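You operate a simulated robot arm through the tools that you are given. There is no shell and no other tool.

The job below is to be done with a simulated robot arm. You get a single attempt, and the scene is never put back.

## Task
Tension the drive belt, slide the guard over it and fasten both guard latches.
Fine: roller lever at TIGHT; slack 3 to 5 mm as read on the slack gauge.

The check looks at the end state, three seconds after you hand in, the way a careful person would. Anything else that was tipped, shoved, dropped, spilled or broken makes it a failure.

## Robot
A 7-joint arm with a fingered hand, fixed in place. Base frame: the origin is on the floor under the middle of its stand, x ahead of it, y to its left, z up. Units: mm, degrees, N and s.
It reaches about 1023 mm from its shoulder. Its first joint turns from -166.0 to 166.0 degrees. Payload 4 kg.
The TCP is the grasp point between the finger pads, 30 mm short of the fingertips. In the tool frame z runs along the fingers and y along their closing line. The gripper opens to 104 mm; its body begins 35 mm behind the TCP. The gripper is a hand of 4 fingers: y runs from the thumb to the fingers, the wrist lies at [-15, -113, -190] in the tool frame, and closing takes about 1.5 s.
Orientation is that of the tool frame in the base frame, as a unit quaternion [w, x, y, z]. With the fingers straight down and the wrist toward the robot, the tool's x, y and z point along [0, 1, 0], [1, 0, 0] and [0, 0, -1] of the base frame.

## Interface
- The arm moves only by the tool send_rows. Its arguments are lists of equal length, an entry for each row: "dp": the shift along the tool's x, y, z in mm, a list of three; "angular": the turn, a rotation vector about the tool's x, y, z in degrees, a list of three. In form: {"dp": [[x, y, z], ...], "angular": [[ax, ay, az], ...]}. A call has 1 to 20 rows; each row shifts and turns the commanded pose from where the row before left it, along the tool's axes as they then stand. "hand" is the closure, from 0 (fully open) to 1 (shut), set as the call begins (left out, the last holds). Rows are played at 5 a second. More than 50 mm and 8.6 degrees between two rows, or a gripper value outside its range, and nothing of the call is played. Where a pose cannot be reached the arm comes as near as it can. A force on the tool above 40 N (or 10 N above the force at the start of the call, whichever is more), or a blocked arm, ends the call early, and 0.2 s more pass. Each finger travels about 153 mm/s and halts on what it meets, pressing with about 26 N; the grip force reading is that of the motor and also rises with nothing between the fingers. The clock runs only during rows and for 0.2 s after the last one: add rows that do not move to give the fingers time. The reply holds the time, the measured pose of the TCP, the force on the tool along the base axes, the opening and the grip force, in the units named above and with some noise, with the torque about the TCP (base axes, N m) and any sound that the robot's microphone picked up, and new pictures: "pictures" is both (left out), scene, wrist or none.
- Cameras (640 x 400 px; columns grow to the right, rows downward): "scene" is fixed at [400.2, 501.2, 1702.9]; the picture's right is [-0.93, -0.36, 0.00], its down [-0.20, 0.52, -0.83] and it looks along [0.30, -0.78, -0.55] (base axes); focal length 348 px, centre (320, 200). "wrist" rides on the gripper at [61, -92, -130] in the tool frame; the picture's right is [-0.81, 0.27, -0.52], its down [-0.53, -0.71, 0.46] and it looks along [-0.24, 0.65, 0.72] (tool axes); focal length 275 px, centre (320, 200). There is no depth. A picture from a camera that has moved, and an enlarged one, comes with that camera's place and axes in the base frame and with its lens.
- finger_targets(index, middle, ring, thumb_bend, thumb_turn): sets how far each is bent, from 0 (flat) to 1 (curled in); at 0.3 the hand is open as for a grip, at 0.7 the pads meet at the TCP. One left out holds its place. A second passes; each finger stops where it meets its share of the squeeze, and holds until it gets a number again. A gripper value or a shape takes the hand back. It gives what a move gives, with no picture; readings hold the bend of each and the force on the fingers (four entries, about 0 where the hand has none), thumb and palm. thumb_turn goes from beside the hand (0) to across from the fingers (1), as for a grip.
- grasp_type(shape): the hand has 4 fingers and takes this shape, open, in about a second: jaw (thumb against the fingers, like two jaws); tri (thumb and two fingers); tip (a fingertip pinch); poke (one finger out to press); point (the index stretched); flat (the hand flat); cup (the hand cupped); fist (a fist). The gripper value then closes the fingers along that shape, each until it touches; the sizes above hold for jaw. It gives what a move gives, with no picture.
- inspect(camera, box): a new picture of the part [left, top, right, bottom] of that camera's present view, enlarged. The clock stands still meanwhile.
- sign_off(): hands the job in; it is judged then, once.

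Places have to be worked out from the pictures, the camera data and where the tool is seen. Open the gripper and draw the arm clear of the work before you hand the job in, unless the task says otherwise.

The tools are called after "Emit:" as a command line: name --argument value ..., lists and objects as JSON in quotes. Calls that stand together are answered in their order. send_rows: Moves the arm, as the interface text tells. Its arguments: {"type":"object","properties":{"dp":{"type":"array"},"angular":{"type":"array"},"hand":{"type":"number"},"pictures":{"type":"string","enum":["both","scene","wrist","none"]}},"required":["dp","angular"]} The other tools are called the same way: grasp_type (shape) gives the hand a shape; finger_targets (index, middle, ring, thumb_bend, thumb_turn) moves the fingers one by one; inspect (camera, box) takes an enlarged picture of a part of a camera's view; sign_off () hands the job in.

At the start:

```text
time: 0.0
tcp_pos: [375.6, -375.4, 1457.3]
orientation: [0.001, 0.707, 0.707, 0.0]
ft_force: [0.2, 0.3, -0.3]
moment: [-0.01, 0.04, -0.02]
grip_width: 103.5
gripper_force: 0.1
shape: jaw
bend: [0.3, 0.3, 0.3, 0.3, 0.98]
finger forces: [0.0, 0.0, 0.0, 0.0, 0.0, 0.0]
```

scene: 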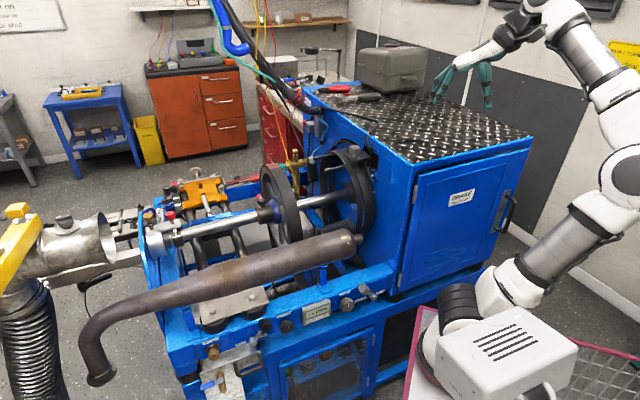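
wrist: 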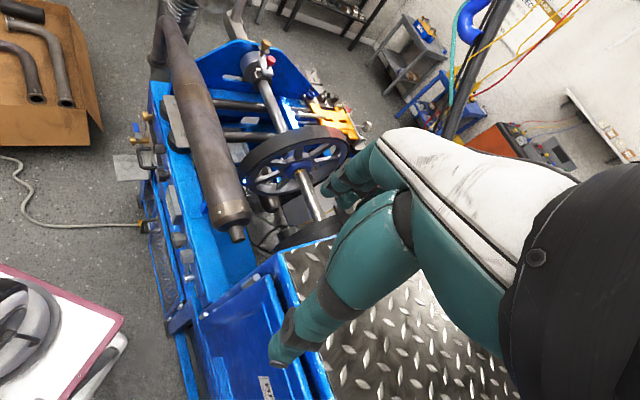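

I start by looking closely at the scene: the blue machine has pulleys/flywheels on a shaft, and I need to find the belt, lever, slack gauge, guard and latches. I enlarge parts of both views.

Emit:
inspect --camera "scene" --box '[130, 130, 400, 300]'

Emit:
inspect --camera "scene" --box '[170, 270, 410, 400]'

Emit:
inspect --camera "wrist" --box '[120, 60, 380, 260]'

Emit:
inspect --camera "scene" --box '[230, 60, 550, 260]'

```text
2.35 times, centred on (265, 215) of scene
camera zoom: at [400.2, 501.2, 1702.9], right [-0.93, -0.36, 0.0], down [-0.2, 0.52, -0.83], along [0.3, -0.78, -0.55], focal length 819 px, centre (449, 165)
```

zoom: 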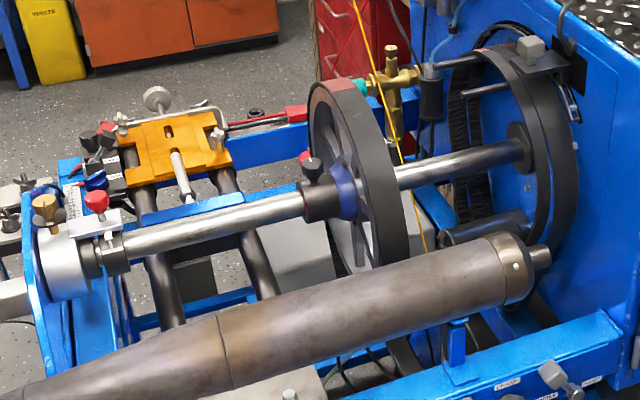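

```text
2.67 times, centred on (290, 335) of scene
camera zoom: at [400.2, 501.2, 1702.9], right [-0.93, -0.36, 0.0], down [-0.2, 0.52, -0.83], along [0.3, -0.78, -0.55], focal length 928 px, centre (400, -160)
```

zoom: 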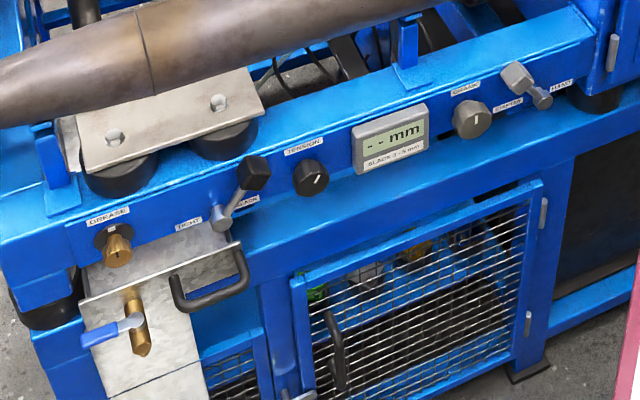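

```text
2.00 times, centred on (250, 160) of wrist
camera zoom: at [285.5, -314.0, 1588.5], right [0.27, -0.81, 0.52], down [-0.71, -0.53, -0.46], along [0.65, -0.24, -0.72], focal length 551 px, centre (460, 280)
```

zoom: 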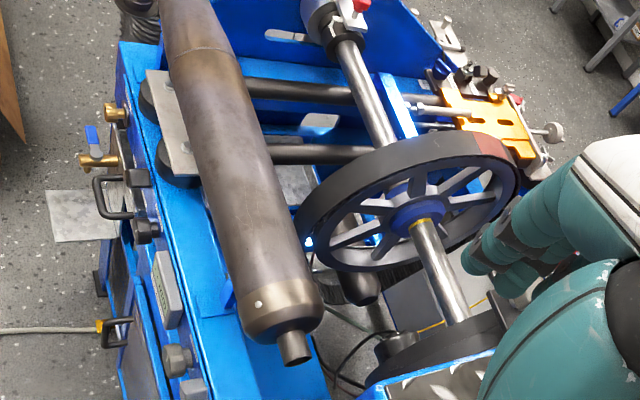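

```text
2.00 times, centred on (390, 160) of scene
camera zoom: at [400.2, 501.2, 1702.9], right [-0.93, -0.36, 0.0], down [-0.2, 0.52, -0.83], along [0.3, -0.78, -0.55], focal length 696 px, centre (180, 280)
```

zoom: 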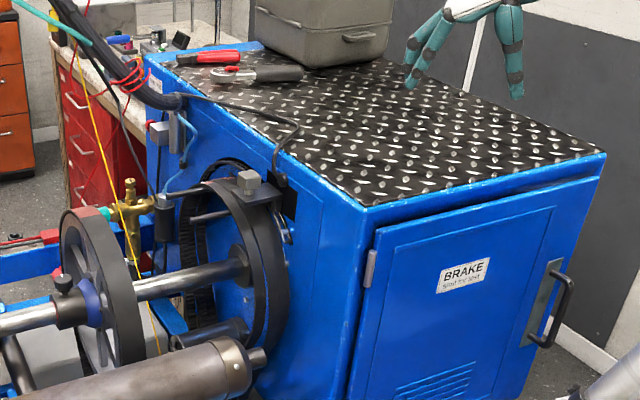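

The front beam holds a panel with a lever (TIGHT/SLACK labels), a TENSION knob, a slack gauge, and other controls. I zoom further to read the labels and find the guard and its latches.

Emit:
inspect --camera "scene" --box '[225, 300, 305, 350]'

Emit:
inspect --camera "scene" --box '[270, 285, 390, 345]'

Emit:
inspect --camera "scene" --box '[290, 130, 390, 250]'

Emit:
inspect --camera "scene" --box '[185, 330, 275, 400]'

Emit:
inspect --camera "wrist" --box '[100, 130, 220, 260]'

Emit:
inspect --camera "wrist" --box '[220, 180, 360, 290]'

```text
8.00 times, centred on (265, 325) of scene
camera zoom: at [400.2, 501.2, 1702.9], right [-0.93, -0.36, 0.0], down [-0.2, 0.52, -0.83], along [0.3, -0.78, -0.55], focal length 2784 px, centre (760, -800)
```

zoom: 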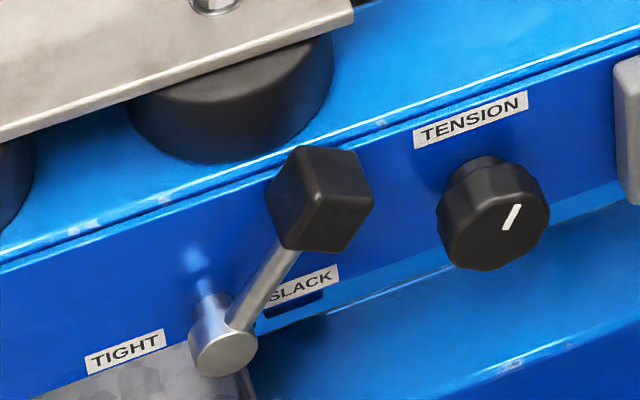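

```text
5.33 times, centred on (330, 315) of scene
camera zoom: at [400.2, 501.2, 1702.9], right [-0.93, -0.36, 0.0], down [-0.2, 0.52, -0.83], along [0.3, -0.78, -0.55], focal length 1856 px, centre (267, -413)
```

zoom: 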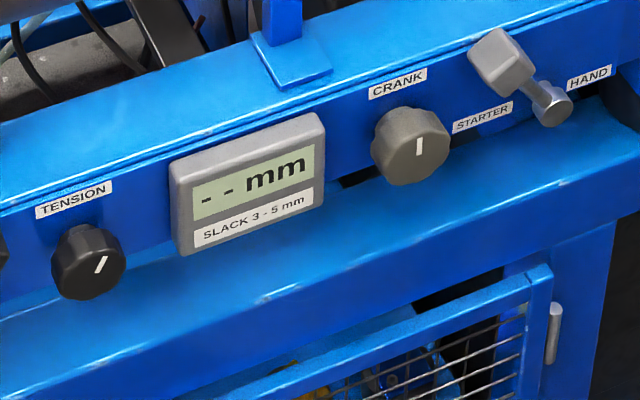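

```text
3.33 times, centred on (340, 190) of scene
camera zoom: at [400.2, 501.2, 1702.9], right [-0.93, -0.36, 0.0], down [-0.2, 0.52, -0.83], along [0.3, -0.78, -0.55], focal length 1160 px, centre (253, 233)
```

zoom: 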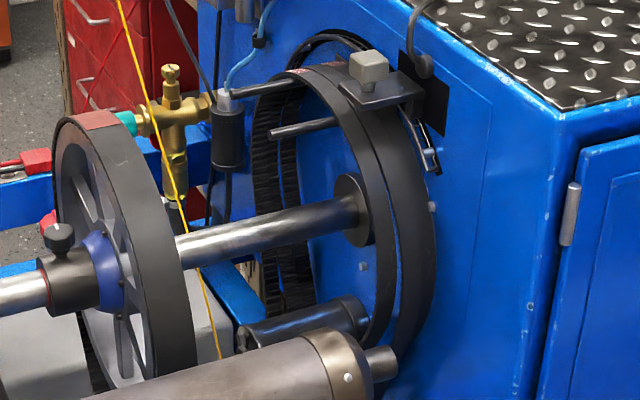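

```text
5.71 times, centred on (230, 365) of scene
camera zoom: at [400.2, 501.2, 1702.9], right [-0.93, -0.36, 0.0], down [-0.2, 0.52, -0.83], along [0.3, -0.78, -0.55], focal length 1988 px, centre (834, -743)
```

zoom: 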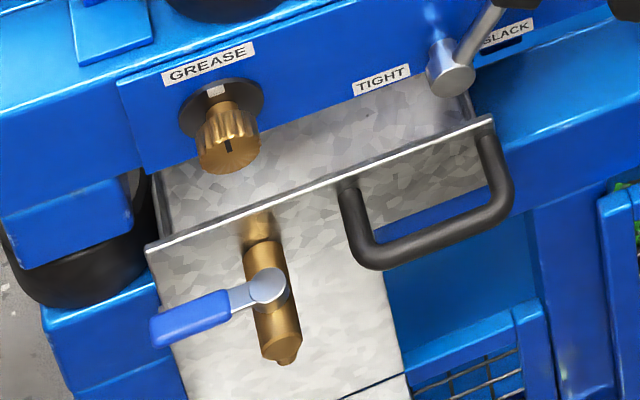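

```text
3.08 times, centred on (160, 195) of wrist
camera zoom: at [285.5, -314.0, 1588.5], right [0.27, -0.81, 0.52], down [-0.71, -0.53, -0.46], along [0.65, -0.24, -0.72], focal length 847 px, centre (812, 215)
```

zoom: 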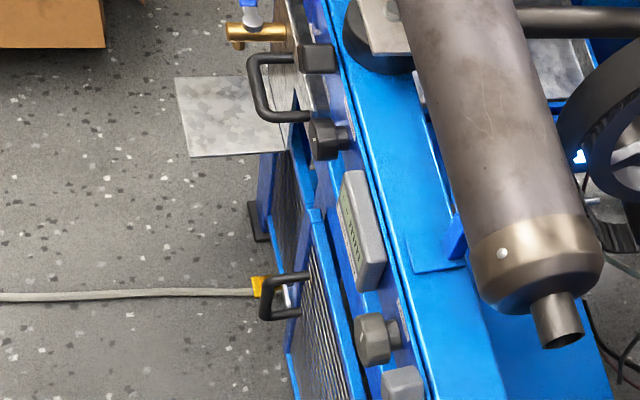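

```text
3.64 times, centred on (290, 235) of wrist
camera zoom: at [285.5, -314.0, 1588.5], right [0.27, -0.81, 0.52], down [-0.71, -0.53, -0.46], along [0.65, -0.24, -0.72], focal length 1001 px, centre (429, 73)
```

zoom: 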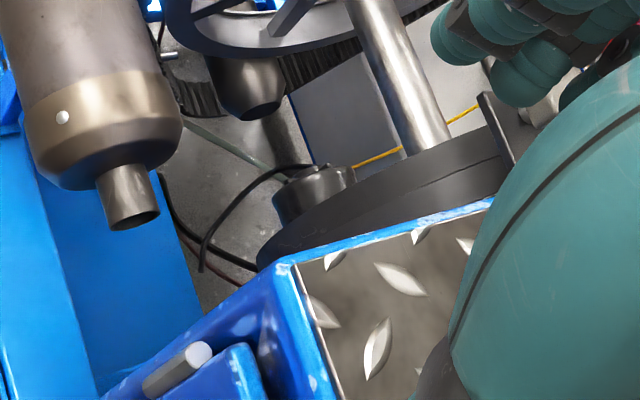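

Triangulating from both cameras puts the panel along a line at about 45° in base axes (gauge ≈ [671,-175,800], TENSION knob ≈ [738,-92,793], lever ball ≈ [785,-49,835]). I shift the hand in +y, clear of everything, and turn it to get a better view of panel and guard.

Emit:
send_rows --dp '[[45, 0, 0], [45, 0, 0], [45, 0, 0], [45, 0, 0], [45, 0, 0], [45, 0, 0], [45, 0, 0], [45, 0, 0], [0, 0, 0], [0, 0, 0], [0, 0, 0], [0, 0, 0]]' --angular '[[0, 0, 0], [0, 0, 0], [0, 0, 0], [0, 0, 0], [0, 0, 0], [0, 0, 0], [0, 0, 0], [0, 0, 0], [0, 0, 8], [0, 0, 8], [0, 0, 8], [0, 0, 0]]'

```text
time: 2.6
tcp_pos: [375.4, -15.8, 1459.2]
orientation: [0.0, 0.839, 0.544, 0.001]
ft_force: [-0.7, 0.6, 0.2]
moment: [-0.01, -0.02, 0.0]
grip_width: 103.5
gripper_force: 0.0
shape: jaw
bend: [0.3, 0.3, 0.3, 0.3, 0.98]
finger forces: [0.0, 0.0, 0.0, 0.0, 0.0, 0.1]
camera wrist: at [317.4, 78.6, 1588.7], right [-0.08, -0.85, 0.52], down [-0.87, -0.2, -0.46], along [0.49, -0.49, -0.72], focal length 275 px, centre (320, 200)
```

scene: 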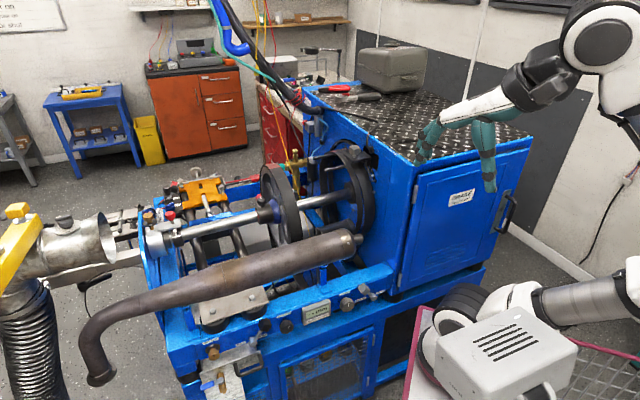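
wrist: 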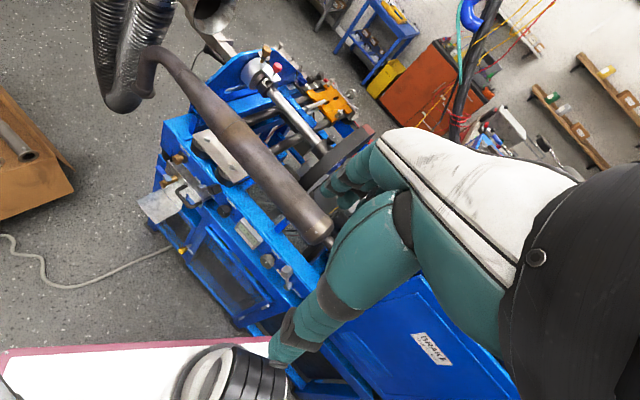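

The panel is now visible from the front. I enlarge it in the wrist view, plus the tin sheet with the handle and blue lever at the left end.

Emit:
inspect --camera "wrist" --box '[130, 120, 330, 300]'

Emit:
inspect --camera "wrist" --box '[130, 130, 230, 230]'

Emit:
inspect --camera "wrist" --box '[260, 70, 390, 190]'

```text
2.22 times, centred on (230, 210) of wrist
camera zoom: at [317.4, 78.6, 1588.7], right [-0.08, -0.85, 0.52], down [-0.87, -0.2, -0.46], along [0.49, -0.49, -0.72], focal length 612 px, centre (520, 178)
```

zoom: 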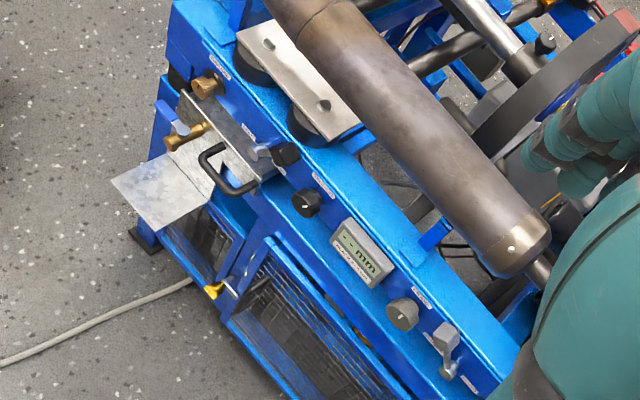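

```text
4.00 times, centred on (180, 180) of wrist
camera zoom: at [317.4, 78.6, 1588.7], right [-0.08, -0.85, 0.52], down [-0.87, -0.2, -0.46], along [0.49, -0.49, -0.72], focal length 1101 px, centre (880, 280)
```

zoom: 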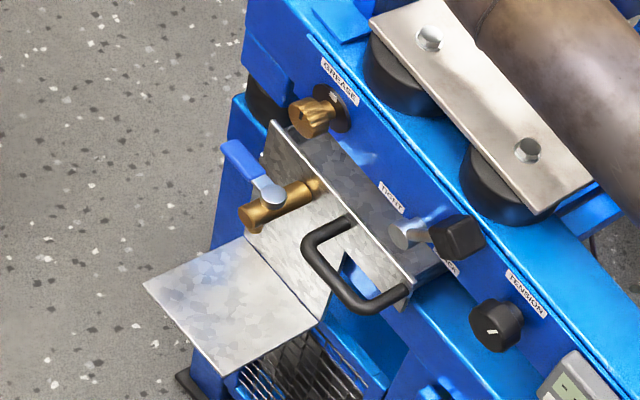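

```text
3.33 times, centred on (325, 130) of wrist
camera zoom: at [317.4, 78.6, 1588.7], right [-0.08, -0.85, 0.52], down [-0.87, -0.2, -0.46], along [0.49, -0.49, -0.72], focal length 918 px, centre (303, 433)
```

zoom: 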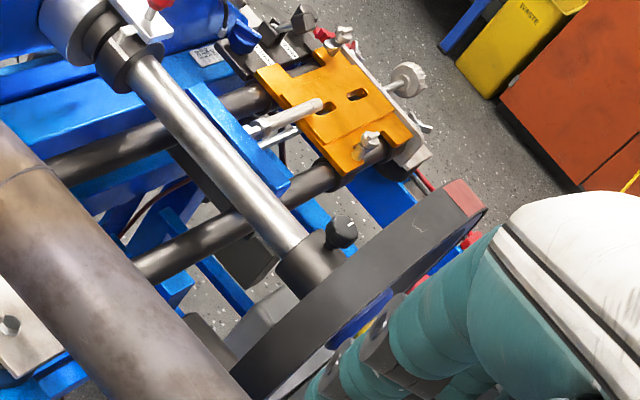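

The tin tray with the drain valve seems unrelated; the guard is likely the black ring hood with the grey block at the cabinet face. I turn the hand further and move toward it to view the ring from the flywheel side, staying well above everything.

Emit:
send_rows --dp '[[0, 0, 0], [0, 0, 0], [0, 0, 0], [0, 0, 0], [0, 0, 0], [0, 0, 0], [0, 0, 0], [0, 0, 0], [33, 22, 20], [33, 22, 20], [33, 22, 20], [33, 22, 20], [33, 22, 20], [33, 22, 20], [33, 22, 20], [0, 0, 0]]' --angular '[[0, 0, 8.25], [0, 0, 8.25], [0, 0, 8.25], [0, 0, 8.25], [0, 0, 8.25], [0, 0, 8.25], [0, 0, 8.25], [0, 0, 8.25], [0, 0, 0], [0, 0, 0], [0, 0, 0], [0, 0, 0], [0, 0, 0], [0, 0, 0], [0, 0, 0], [0, 0, 0]]'

```text
time: 4.6
tcp_pos: [399.3, -22.9, 1440.1]
orientation: [-0.009, 0.997, 0.071, -0.001]
ft_force: [0.5, 1.0, -0.2]
moment: [0.01, 0.02, -0.03]
grip_width: 103.8
gripper_force: 0.1
shape: jaw
bend: [0.3, 0.3, 0.3, 0.3, 0.97]
finger forces: [0.1, 0.0, 0.1, 0.0, 0.0, 0.1]
stopped in row 10: the arm was blocked; the commanded pose is now the measured one
camera wrist: at [447.7, 73.5, 1571.1], right [-0.76, -0.4, 0.51], down [-0.63, 0.64, -0.44], along [-0.15, -0.66, -0.74], focal length 275 px, centre (320, 200)
```

scene: 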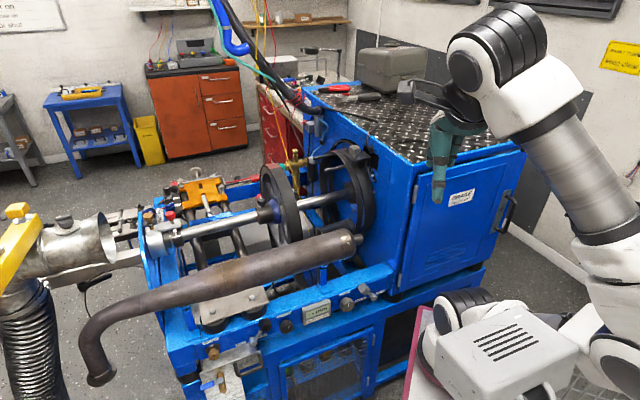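
wrist: 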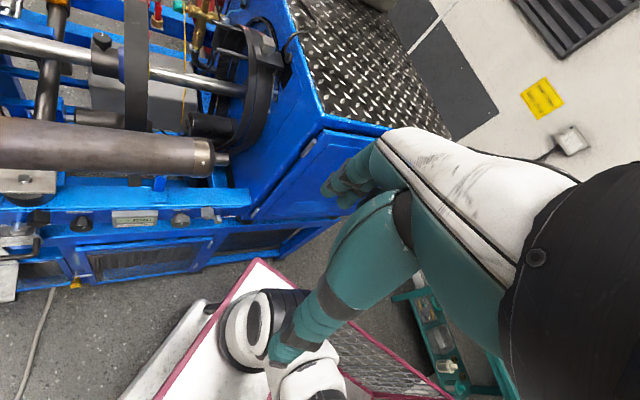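

The arm stopped (probably a joint limit in the wrist), but this view now shows the guard region from the front. I enlarge it.

Emit:
inspect --camera "wrist" --box '[170, 0, 310, 170]'

Emit:
inspect --camera "wrist" --box '[0, 0, 340, 240]'

```text
2.35 times, centred on (240, 85) of wrist
camera zoom: at [447.7, 73.5, 1571.1], right [-0.76, -0.4, 0.51], down [-0.63, 0.64, -0.44], along [-0.15, -0.66, -0.74], focal length 648 px, centre (508, 471)
```

zoom: 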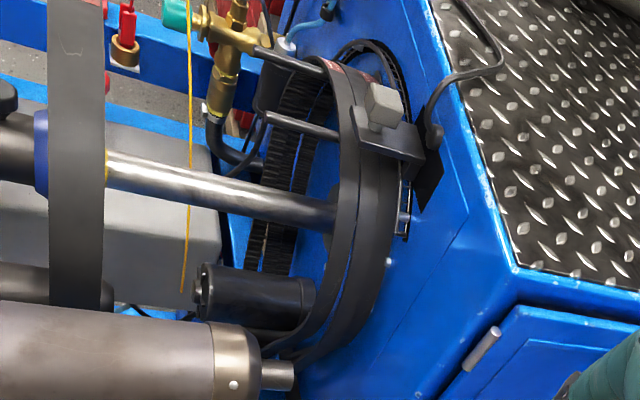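

```text
1.67 times, centred on (170, 120) of wrist
camera zoom: at [447.7, 73.5, 1571.1], right [-0.76, -0.4, 0.51], down [-0.63, 0.64, -0.44], along [-0.15, -0.66, -0.74], focal length 459 px, centre (570, 333)
```

zoom: 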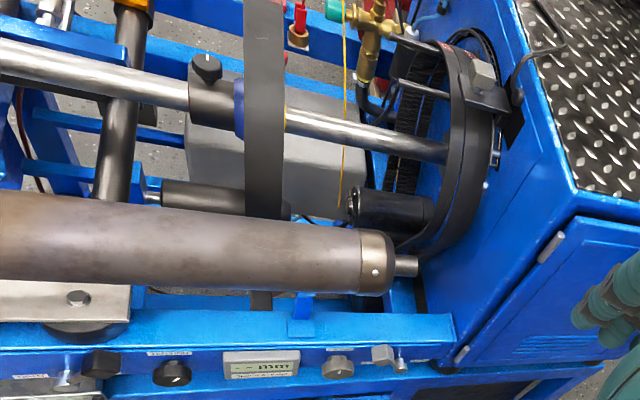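

I look more closely at labels and details: the cabinet door text, the ring's red label, and the region around ring bottom.

Emit:
inspect --camera "wrist" --box '[225, 5, 285, 65]'

Emit:
inspect --camera "scene" --box '[440, 180, 480, 210]'

Emit:
inspect --camera "scene" --box '[300, 135, 400, 200]'

Emit:
inspect --camera "scene" --box '[270, 320, 380, 400]'

Emit:
inspect --camera "scene" --box '[130, 170, 260, 260]'

Emit:
inspect --camera "wrist" --box '[0, 180, 330, 300]'

```text
6.67 times, centred on (255, 35) of wrist
camera zoom: at [447.7, 73.5, 1571.1], right [-0.76, -0.4, 0.51], down [-0.63, 0.64, -0.44], along [-0.15, -0.66, -0.74], focal length 1835 px, centre (753, 1300)
```

zoom: 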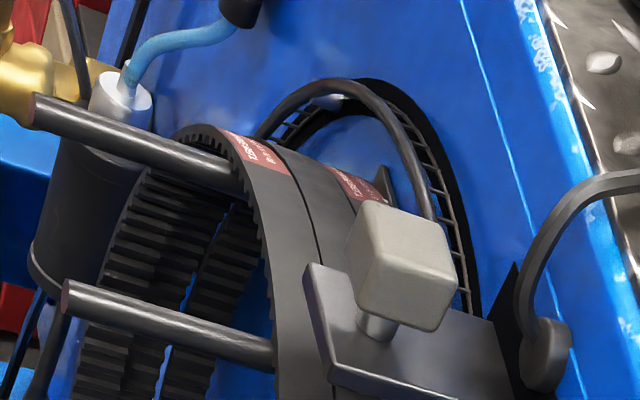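

```text
13.33 times, centred on (460, 195) of scene
camera zoom: at [400.2, 501.2, 1702.9], right [-0.93, -0.36, 0.0], down [-0.2, 0.52, -0.83], along [0.3, -0.78, -0.55], focal length 4640 px, centre (-1547, 267)
```

zoom: 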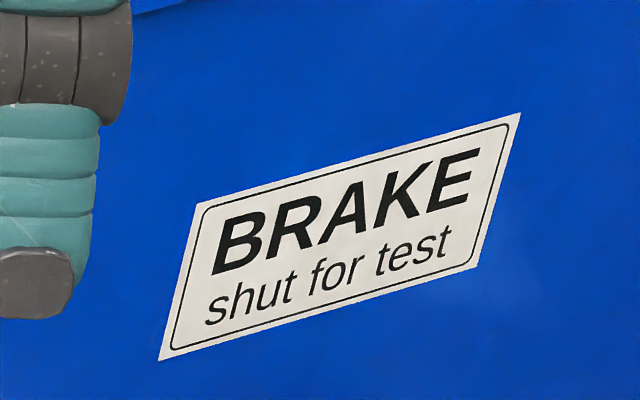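

```text
6.15 times, centred on (350, 168) of scene
camera zoom: at [400.2, 501.2, 1702.9], right [-0.93, -0.36, 0.0], down [-0.2, 0.52, -0.83], along [0.3, -0.78, -0.55], focal length 2141 px, centre (135, 400)
```

zoom: 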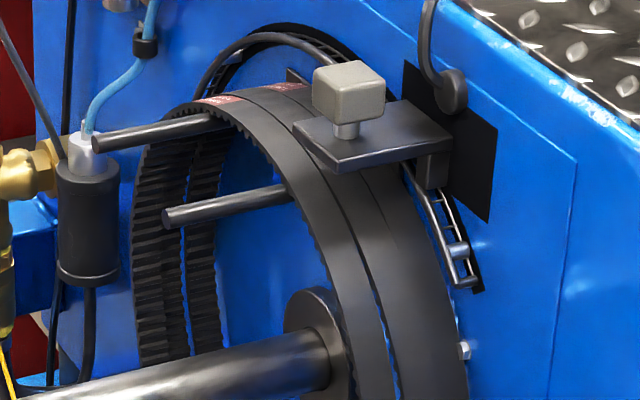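

```text
5.00 times, centred on (325, 360) of scene
camera zoom: at [400.2, 501.2, 1702.9], right [-0.93, -0.36, 0.0], down [-0.2, 0.52, -0.83], along [0.3, -0.78, -0.55], focal length 1740 px, centre (295, -600)
```

zoom: 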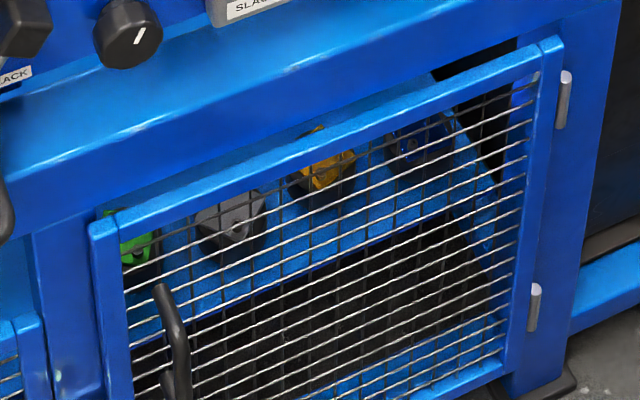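

```text
4.44 times, centred on (195, 215) of scene
camera zoom: at [400.2, 501.2, 1702.9], right [-0.93, -0.36, 0.0], down [-0.2, 0.52, -0.83], along [0.3, -0.78, -0.55], focal length 1547 px, centre (876, 133)
```

zoom: 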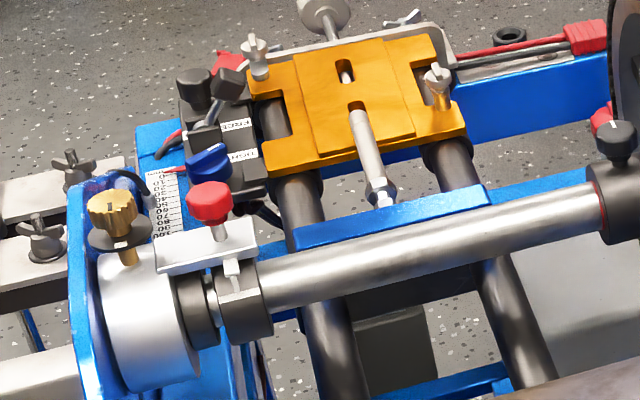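

```text
1.94 times, centred on (165, 240) of wrist
camera zoom: at [447.7, 73.5, 1571.1], right [-0.76, -0.4, 0.51], down [-0.63, 0.64, -0.44], along [-0.15, -0.66, -0.74], focal length 534 px, centre (621, 122)
```

zoom: 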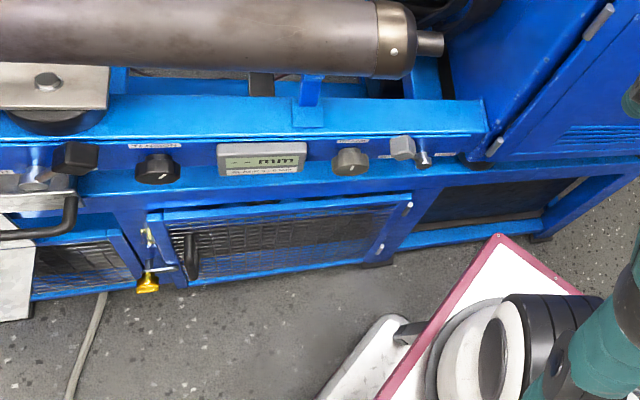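

The black ribbed ring is the belt pair on the cabinet face, with a grey-knobbed bracket near [677,-543,1190]; the arc around it may be a retracted guard. The last wrist joint appears to hit its limit, so I turn back a bit and then move closer at safe height for a sharper look.

Emit:
send_rows --dp '[[0, 0, 0], [0, 0, 0], [0, 0, 0], [0, 0, 0], [5.8, 37.4, 12.5], [5.8, 37.4, 12.5], [5.8, 37.4, 12.5], [5.8, 37.4, 12.5], [5.8, 37.4, 12.5], [5.8, 37.4, 12.5], [5.8, 37.4, 12.5], [5.8, 37.4, 12.5], [0, 0, 0]]' --angular '[[0, 0, -7.5], [0, 0, -7.5], [0, 0, -7.5], [0, 0, -7.5], [0, 0, 0], [0, 0, 0], [0, 0, 0], [0, 0, 0], [0, 0, 0], [0, 0, 0], [0, 0, 0], [0, 0, 0], [0, 0, 0]]'

```text
time: 7.4
tcp_pos: [620.2, -231.3, 1335.0]
orientation: [-0.009, 0.946, 0.325, 0.001]
ft_force: [0.2, 0.1, -0.6]
moment: [0.01, -0.01, 0.01]
grip_width: 103.8
gripper_force: 0.1
shape: jaw
bend: [0.3, 0.3, 0.3, 0.3, 0.97]
finger forces: [0.1, 0.0, 0.0, 0.0, 0.0, 0.0]
camera wrist: at [613.5, -122.9, 1466.5], right [-0.47, -0.72, 0.51], down [-0.86, 0.24, -0.45], along [0.2, -0.65, -0.74], focal length 275 px, centre (320, 200)
```

scene: 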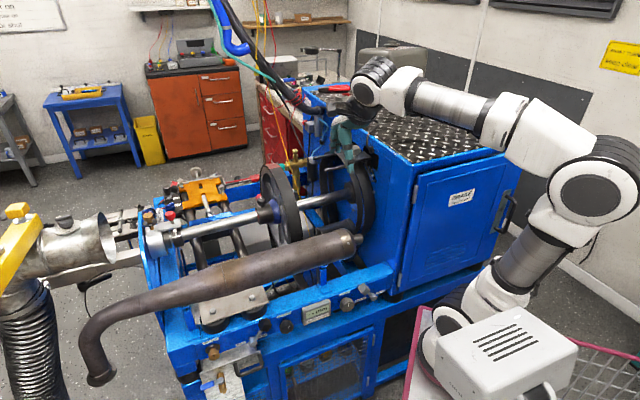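
wrist: 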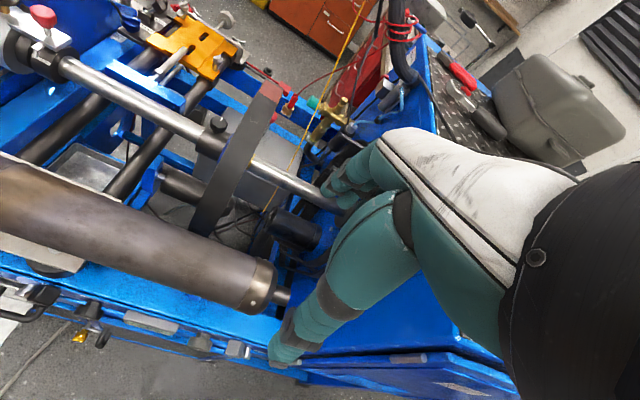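

The hand blocks the guard in this view, so I turn the tool further (now that the base joint is swung) to bring the guard into the open left half of the picture.

Emit:
send_rows --dp '[[0, 0, 0], [0, 0, 0], [0, 0, 0], [0, 0, 0], [0, 0, 0]]' --angular '[[0, 0, 8], [0, 0, 8], [0, 0, 8], [0, 0, 8], [0, 0, 0]]' --pictures "wrist"

```text
time: 8.6
tcp_pos: [619.4, -230.4, 1335.3]
orientation: [-0.008, 0.999, 0.05, -0.002]
ft_force: [-0.5, 0.7, -0.1]
moment: [0.02, 0.01, -0.02]
grip_width: 103.9
gripper_force: 0.0
shape: jaw
bend: [0.3, 0.3, 0.3, 0.3, 0.97]
finger forces: [0.1, 0.0, 0.0, 0.0, 0.0, 0.0]
camera wrist: at [672.3, -135.0, 1466.6], right [-0.78, -0.36, 0.51], down [-0.6, 0.66, -0.44], along [-0.18, -0.65, -0.73], focal length 275 px, centre (320, 200)
```

wrist: 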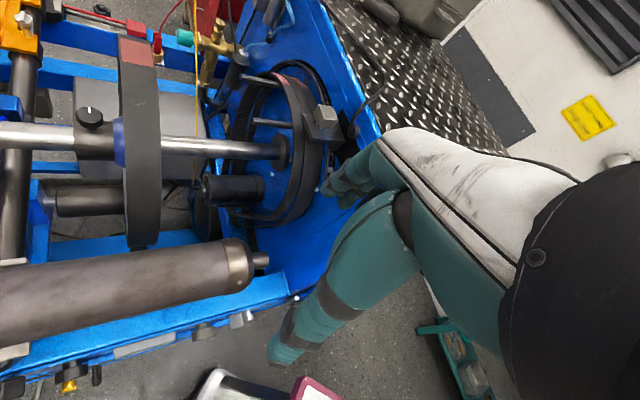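

Now the guard region is visible left of the hand; I enlarge it.

Emit:
inspect --camera "wrist" --box '[190, 40, 360, 240]'

Emit:
inspect --camera "wrist" --box '[230, 50, 350, 140]'

Emit:
inspect --camera "wrist" --box '[190, 120, 320, 220]'

```text
2.00 times, centred on (275, 140) of wrist
camera zoom: at [672.3, -135.0, 1466.6], right [-0.78, -0.36, 0.51], down [-0.6, 0.66, -0.44], along [-0.18, -0.65, -0.73], focal length 551 px, centre (410, 320)
```

zoom: 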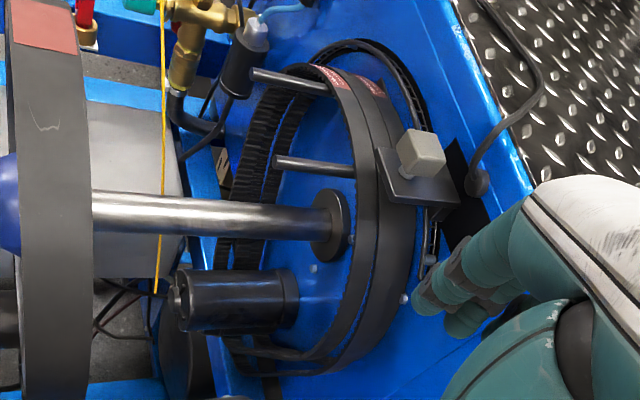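

```text
4.44 times, centred on (290, 95) of wrist
camera zoom: at [672.3, -135.0, 1466.6], right [-0.78, -0.36, 0.51], down [-0.6, 0.66, -0.44], along [-0.18, -0.65, -0.73], focal length 1224 px, centre (453, 667)
```

zoom: 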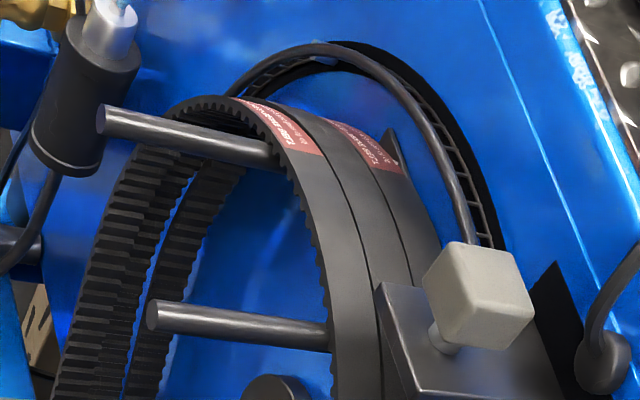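

```text
4.00 times, centred on (255, 170) of wrist
camera zoom: at [672.3, -135.0, 1466.6], right [-0.78, -0.36, 0.51], down [-0.6, 0.66, -0.44], along [-0.18, -0.65, -0.73], focal length 1101 px, centre (580, 320)
```

zoom: 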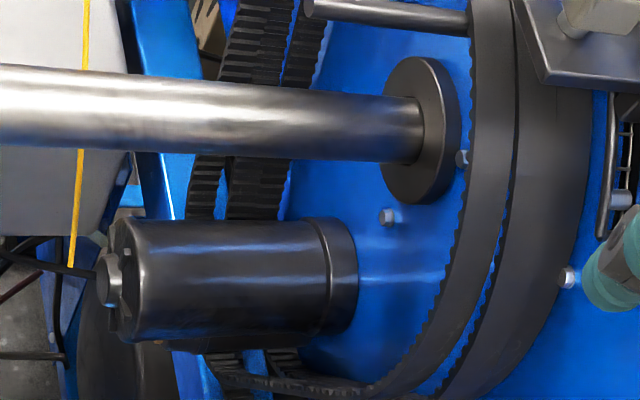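

The arc around the belts looks like the edge of a slatted hood sunk in the cabinet wall, and the grey knob's bracket comes through a cut-out. I curl the hand to a fist to clear the view and move nearer.

Emit:
grasp_type --shape "fist"

Emit:
send_rows --dp '[[40, 20, 0], [40, 20, 0], [0, 0, 0], [0, 0, 0]]' --angular '[[0, 0, 0], [0, 0, 0], [0, 0, 5], [0, 0, 5]]' --pictures "wrist"

```text
time: 9.5
tcp_pos: [620.3, -231.6, 1336.6]
orientation: [-0.009, 0.999, 0.052, -0.001]
ft_force: [-0.5, -0.2, 0.4]
moment: [0.02, -0.03, 0.0]
grip_width: 0.0
gripper_force: 0.1
shape: fist
bend: [1.0, 1.0, 1.0, 0.86, 0.85]
finger forces: [0.0, 0.1, 0.0, 0.0, 0.1, 0.1]
```

```text
time: 10.5
tcp_pos: [703.3, -260.8, 1334.3]
orientation: [-0.008, 0.999, -0.037, -0.002]
ft_force: [0.0, -0.5, -0.1]
moment: [-0.03, 0.02, 0.0]
grip_width: 0.2
gripper_force: 0.0
shape: fist
bend: [1.0, 1.0, 1.0, 0.86, 0.85]
finger forces: [0.1, 0.1, 0.0, 0.0, 0.1, 0.1]
camera wrist: at [772.1, -176.7, 1465.4], right [-0.83, -0.22, 0.52], down [-0.48, 0.76, -0.44], along [-0.29, -0.61, -0.73], focal length 275 px, centre (320, 200)
```

wrist: 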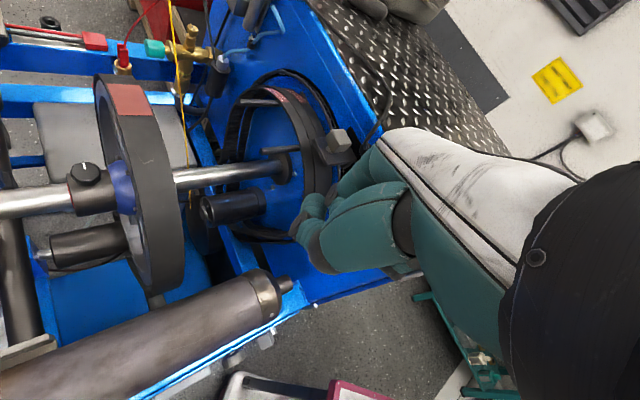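

Better view. I go lower and tilt the camera up somewhat to look at the ring and the bracket more squarely, staying about 250 mm out from the cabinet face.

Emit:
send_rows --dp '[[15, 15, 33], [15, 15, 33], [15, 15, 33], [0, 0, 0], [0, 0, 0], [0, 0, 0]]' --angular '[[0, 0, 0], [0, 0, 0], [0, 0, 0], [-8, 0, 0], [-8, 0, 0], [-8, 0, 0]]' --pictures "both"

```text
time: 11.9
tcp_pos: [744.9, -307.8, 1233.3]
orientation: [0.2, 0.979, -0.035, -0.01]
ft_force: [-0.4, 0.1, 0.7]
moment: [-0.01, -0.02, 0.01]
grip_width: 0.2
gripper_force: 0.1
shape: fist
bend: [1.0, 1.0, 1.0, 0.86, 0.85]
finger forces: [0.0, 0.0, 0.1, 0.1, 0.0, 0.0]
camera wrist: at [816.5, -176.8, 1317.3], right [-0.81, 0.01, 0.59], down [-0.5, 0.51, -0.7], along [-0.31, -0.86, -0.41], focal length 275 px, centre (320, 200)
```

scene: 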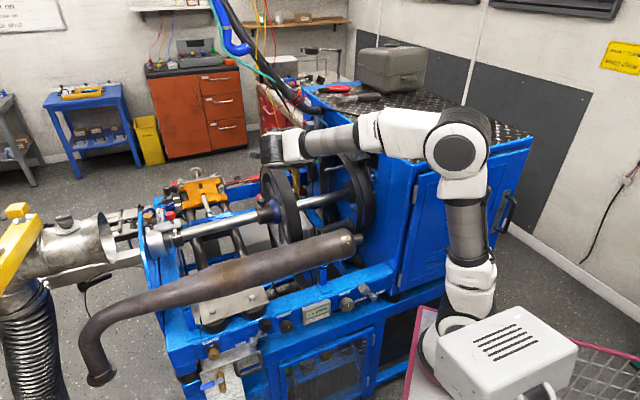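
wrist: 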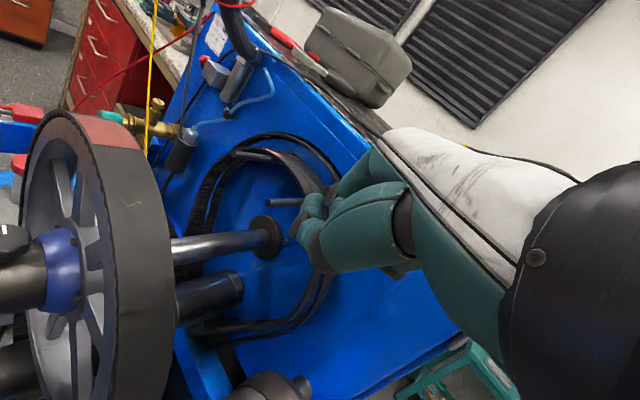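

Emit:
inspect --camera "wrist" --box '[160, 40, 400, 360]'

Emit:
inspect --camera "wrist" --box '[180, 120, 350, 220]'

```text
1.25 times, centred on (280, 200) of wrist
camera zoom: at [816.5, -176.8, 1317.3], right [-0.81, 0.01, 0.59], down [-0.5, 0.51, -0.7], along [-0.31, -0.86, -0.41], focal length 344 px, centre (370, 200)
```

zoom: 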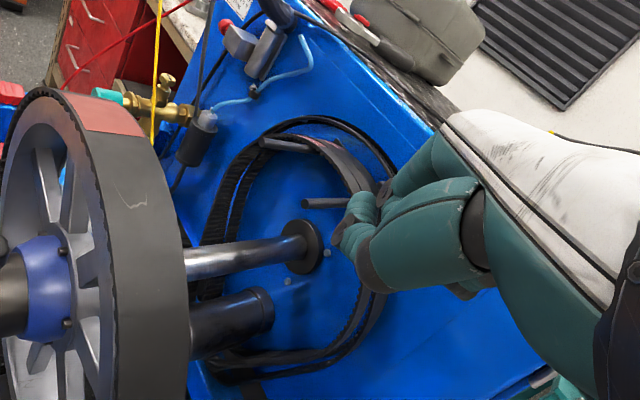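

```text
3.76 times, centred on (265, 170) of wrist
camera zoom: at [816.5, -176.8, 1317.3], right [-0.81, 0.01, 0.59], down [-0.5, 0.51, -0.7], along [-0.31, -0.86, -0.41], focal length 1036 px, centre (527, 313)
```

zoom: 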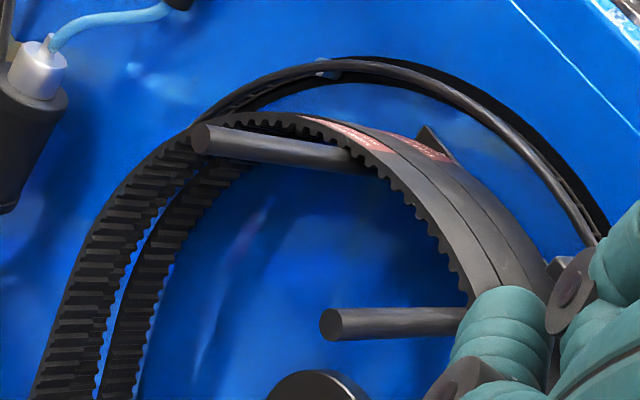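

The fist still covers the bracket, so I shift the camera left/up relative to the ring so that the bracket and slot show left of the hand.

Emit:
send_rows --dp '[[-26.8, 14.8, -29.7], [-26.8, 14.8, -29.7], [-26.8, 14.8, -29.7], [0, 0, 0]]' --angular '[[0, 0, 0], [0, 0, 0], [0, 0, 0], [0, 0, 0]]' --pictures "wrist"

Emit:
inspect --camera "wrist" --box '[170, 80, 330, 210]'

Emit:
inspect --camera "wrist" --box '[170, 180, 350, 340]'

```text
time: 12.9
tcp_pos: [665.1, -308.6, 1335.2]
orientation: [0.2, 0.979, -0.034, -0.009]
ft_force: [0.0, -0.5, -0.5]
moment: [-0.03, 0.01, 0.01]
grip_width: 0.0
gripper_force: 0.2
shape: fist
bend: [1.0, 1.0, 1.0, 0.86, 0.85]
finger forces: [0.1, 0.0, 0.0, 0.1, 0.0, 0.0]
camera wrist: at [737.0, -177.4, 1417.2], right [-0.81, 0.01, 0.59], down [-0.5, 0.52, -0.7], along [-0.31, -0.86, -0.41], focal length 275 px, centre (320, 200)
```

wrist: 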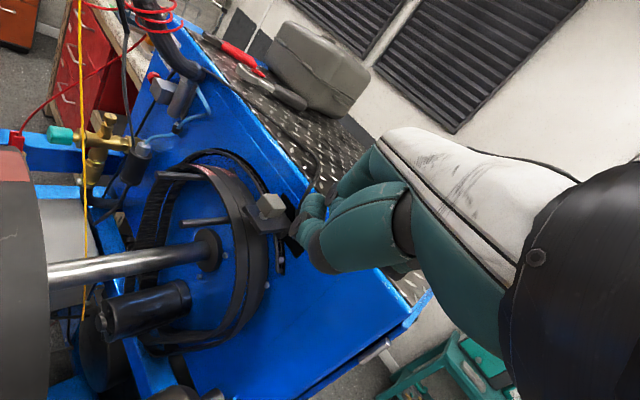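

```text
3.08 times, centred on (250, 145) of wrist
camera zoom: at [737.0, -177.4, 1417.2], right [-0.81, 0.01, 0.59], down [-0.5, 0.52, -0.7], along [-0.31, -0.86, -0.41], focal length 847 px, centre (535, 369)
```

zoom: 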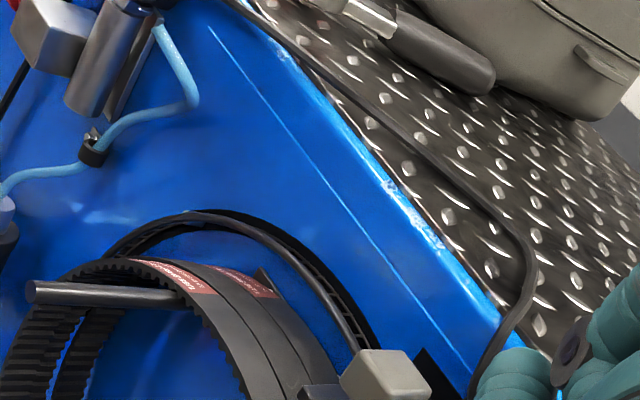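

```text
2.50 times, centred on (260, 260) of wrist
camera zoom: at [737.0, -177.4, 1417.2], right [-0.81, 0.01, 0.59], down [-0.5, 0.52, -0.7], along [-0.31, -0.86, -0.41], focal length 688 px, centre (470, 50)
```

zoom: 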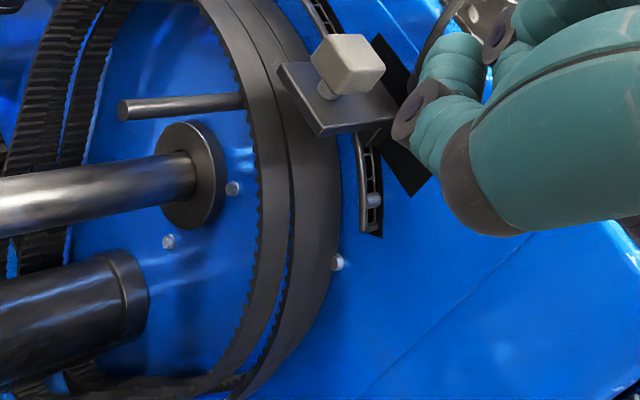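

I still need to identify guard and latches with certainty; I inspect more regions — the panel's left end, behind the flywheel, the cabinet front and the lower mesh area.

Emit:
inspect --camera "scene" --box '[240, 130, 330, 190]'

Emit:
inspect --camera "scene" --box '[290, 90, 380, 150]'

Emit:
inspect --camera "scene" --box '[340, 250, 440, 320]'

Emit:
inspect --camera "scene" --box '[0, 180, 160, 300]'

Emit:
inspect --camera "scene" --box '[280, 200, 400, 280]'

Emit:
inspect --camera "wrist" --box '[110, 0, 330, 160]'

```text
6.67 times, centred on (285, 160) of scene
camera zoom: at [400.2, 501.2, 1702.9], right [-0.93, -0.36, 0.0], down [-0.2, 0.52, -0.83], along [0.3, -0.78, -0.55], focal length 2320 px, centre (553, 467)
```

zoom: 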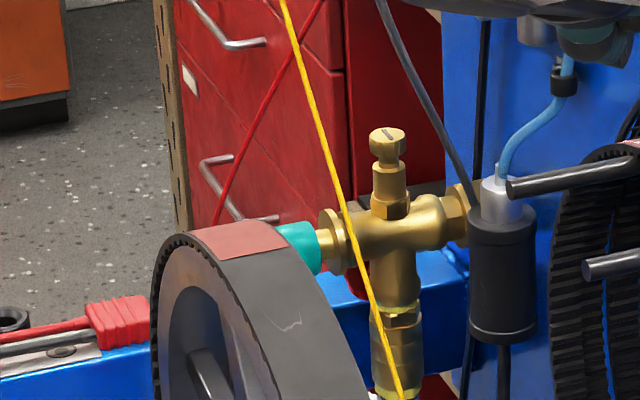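

```text
6.67 times, centred on (335, 120) of scene
camera zoom: at [400.2, 501.2, 1702.9], right [-0.93, -0.36, 0.0], down [-0.2, 0.52, -0.83], along [0.3, -0.78, -0.55], focal length 2320 px, centre (220, 733)
```

zoom: 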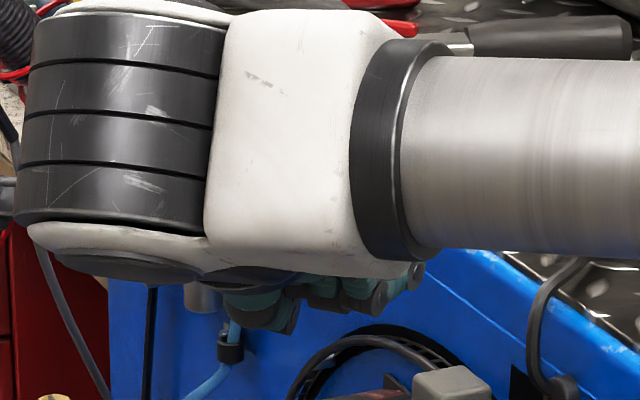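

```text
5.71 times, centred on (390, 285) of scene
camera zoom: at [400.2, 501.2, 1702.9], right [-0.93, -0.36, 0.0], down [-0.2, 0.52, -0.83], along [0.3, -0.78, -0.55], focal length 1988 px, centre (-80, -286)
```

zoom: 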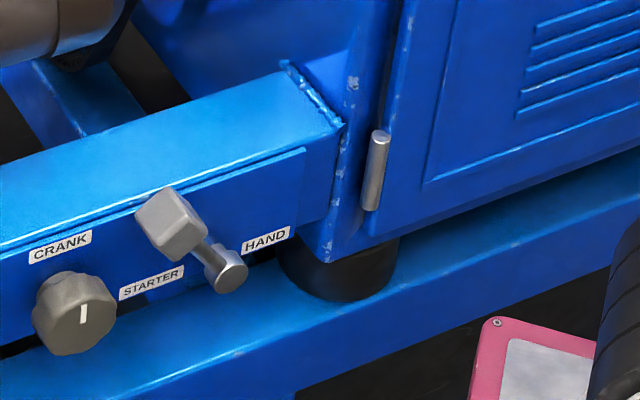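

```text
3.33 times, centred on (80, 240) of scene
camera zoom: at [400.2, 501.2, 1702.9], right [-0.93, -0.36, 0.0], down [-0.2, 0.52, -0.83], along [0.3, -0.78, -0.55], focal length 1160 px, centre (1120, 67)
```

zoom: 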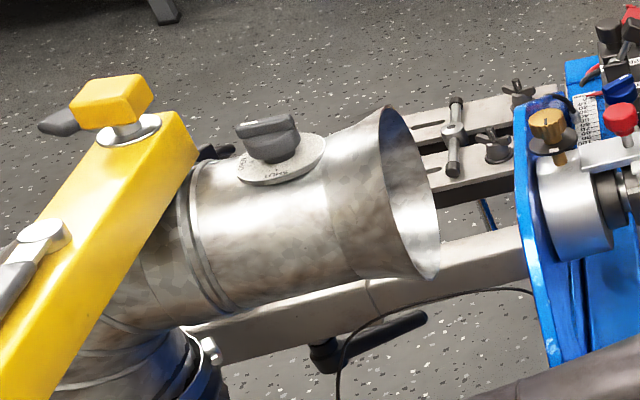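

```text
5.00 times, centred on (340, 240) of scene
camera zoom: at [400.2, 501.2, 1702.9], right [-0.93, -0.36, 0.0], down [-0.2, 0.52, -0.83], along [0.3, -0.78, -0.55], focal length 1740 px, centre (220, 0)
```

zoom: 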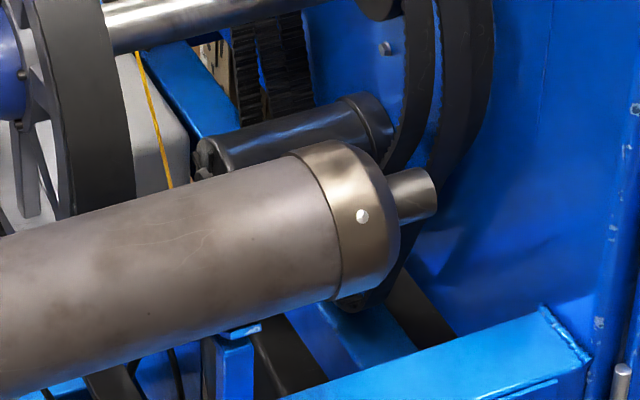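

```text
2.50 times, centred on (220, 80) of wrist
camera zoom: at [737.0, -177.4, 1417.2], right [-0.81, 0.01, 0.59], down [-0.5, 0.52, -0.7], along [-0.31, -0.86, -0.41], focal length 688 px, centre (570, 500)
```

zoom: 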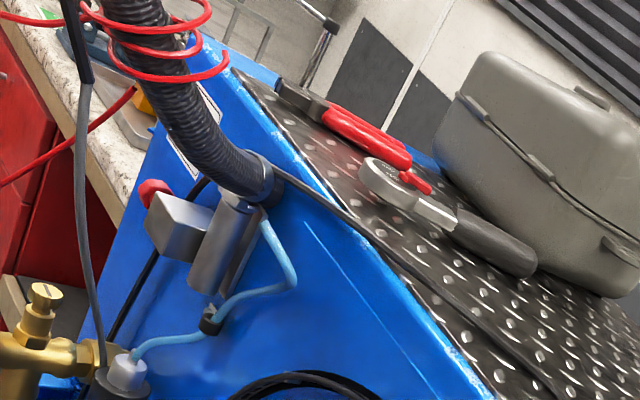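

The front panel area needs a closer look too (tray, mesh doors, latches could be there). I undo the tilt, retreat toward the robot's left front, and turn the camera onto the panel.

Emit:
send_rows --dp '[[0, 0, 0], [0, 0, 0], [0, 0, 0], [-23, -37, 0], [-23, -37, 0], [-23, -37, 0], [-23, -37, 0], [-23, -37, 0], [-23, -37, 0], [-23, -37, 0], [-23, -37, 0], [0, 0, 0], [0, 0, 0], [0, 0, 0], [0, 0, 0], [0, 0, 0], [0, 0, 0], [0, 0, 0], [0, 0, 0]]' --angular '[[8, 0, 0], [8, 0, 0], [8, 0, 0], [0, 0, 0], [0, 0, 0], [0, 0, 0], [0, 0, 0], [0, 0, 0], [0, 0, 0], [0, 0, 0], [0, 0, 0], [0, 0, -8], [0, 0, -8], [0, 0, -8], [0, 0, -8], [0, 0, -8], [0, 0, -8], [0, 0, -8], [0, 0, -8]]' --pictures "wrist"

```text
time: 16.9
tcp_pos: [502.5, 1.2, 1341.7]
orientation: [-0.008, 0.866, 0.5, 0.003]
ft_force: [0.5, 0.3, -0.2]
moment: [-0.01, -0.01, 0.03]
grip_width: 0.0
gripper_force: 0.1
shape: fist
bend: [1.0, 1.0, 1.0, 0.86, 0.85]
finger forces: [0.0, 0.0, 0.0, 0.1, 0.0, 0.1]
camera wrist: at [454.4, 97.7, 1471.8], right [-0.17, -0.85, 0.5], down [-0.89, -0.1, -0.45], along [0.43, -0.52, -0.73], focal length 275 px, centre (320, 200)
```

wrist: 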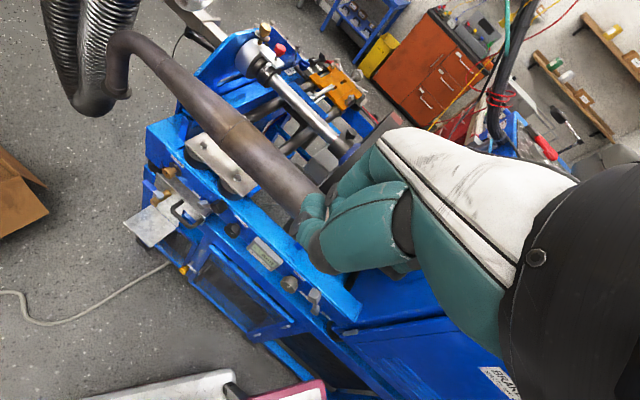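

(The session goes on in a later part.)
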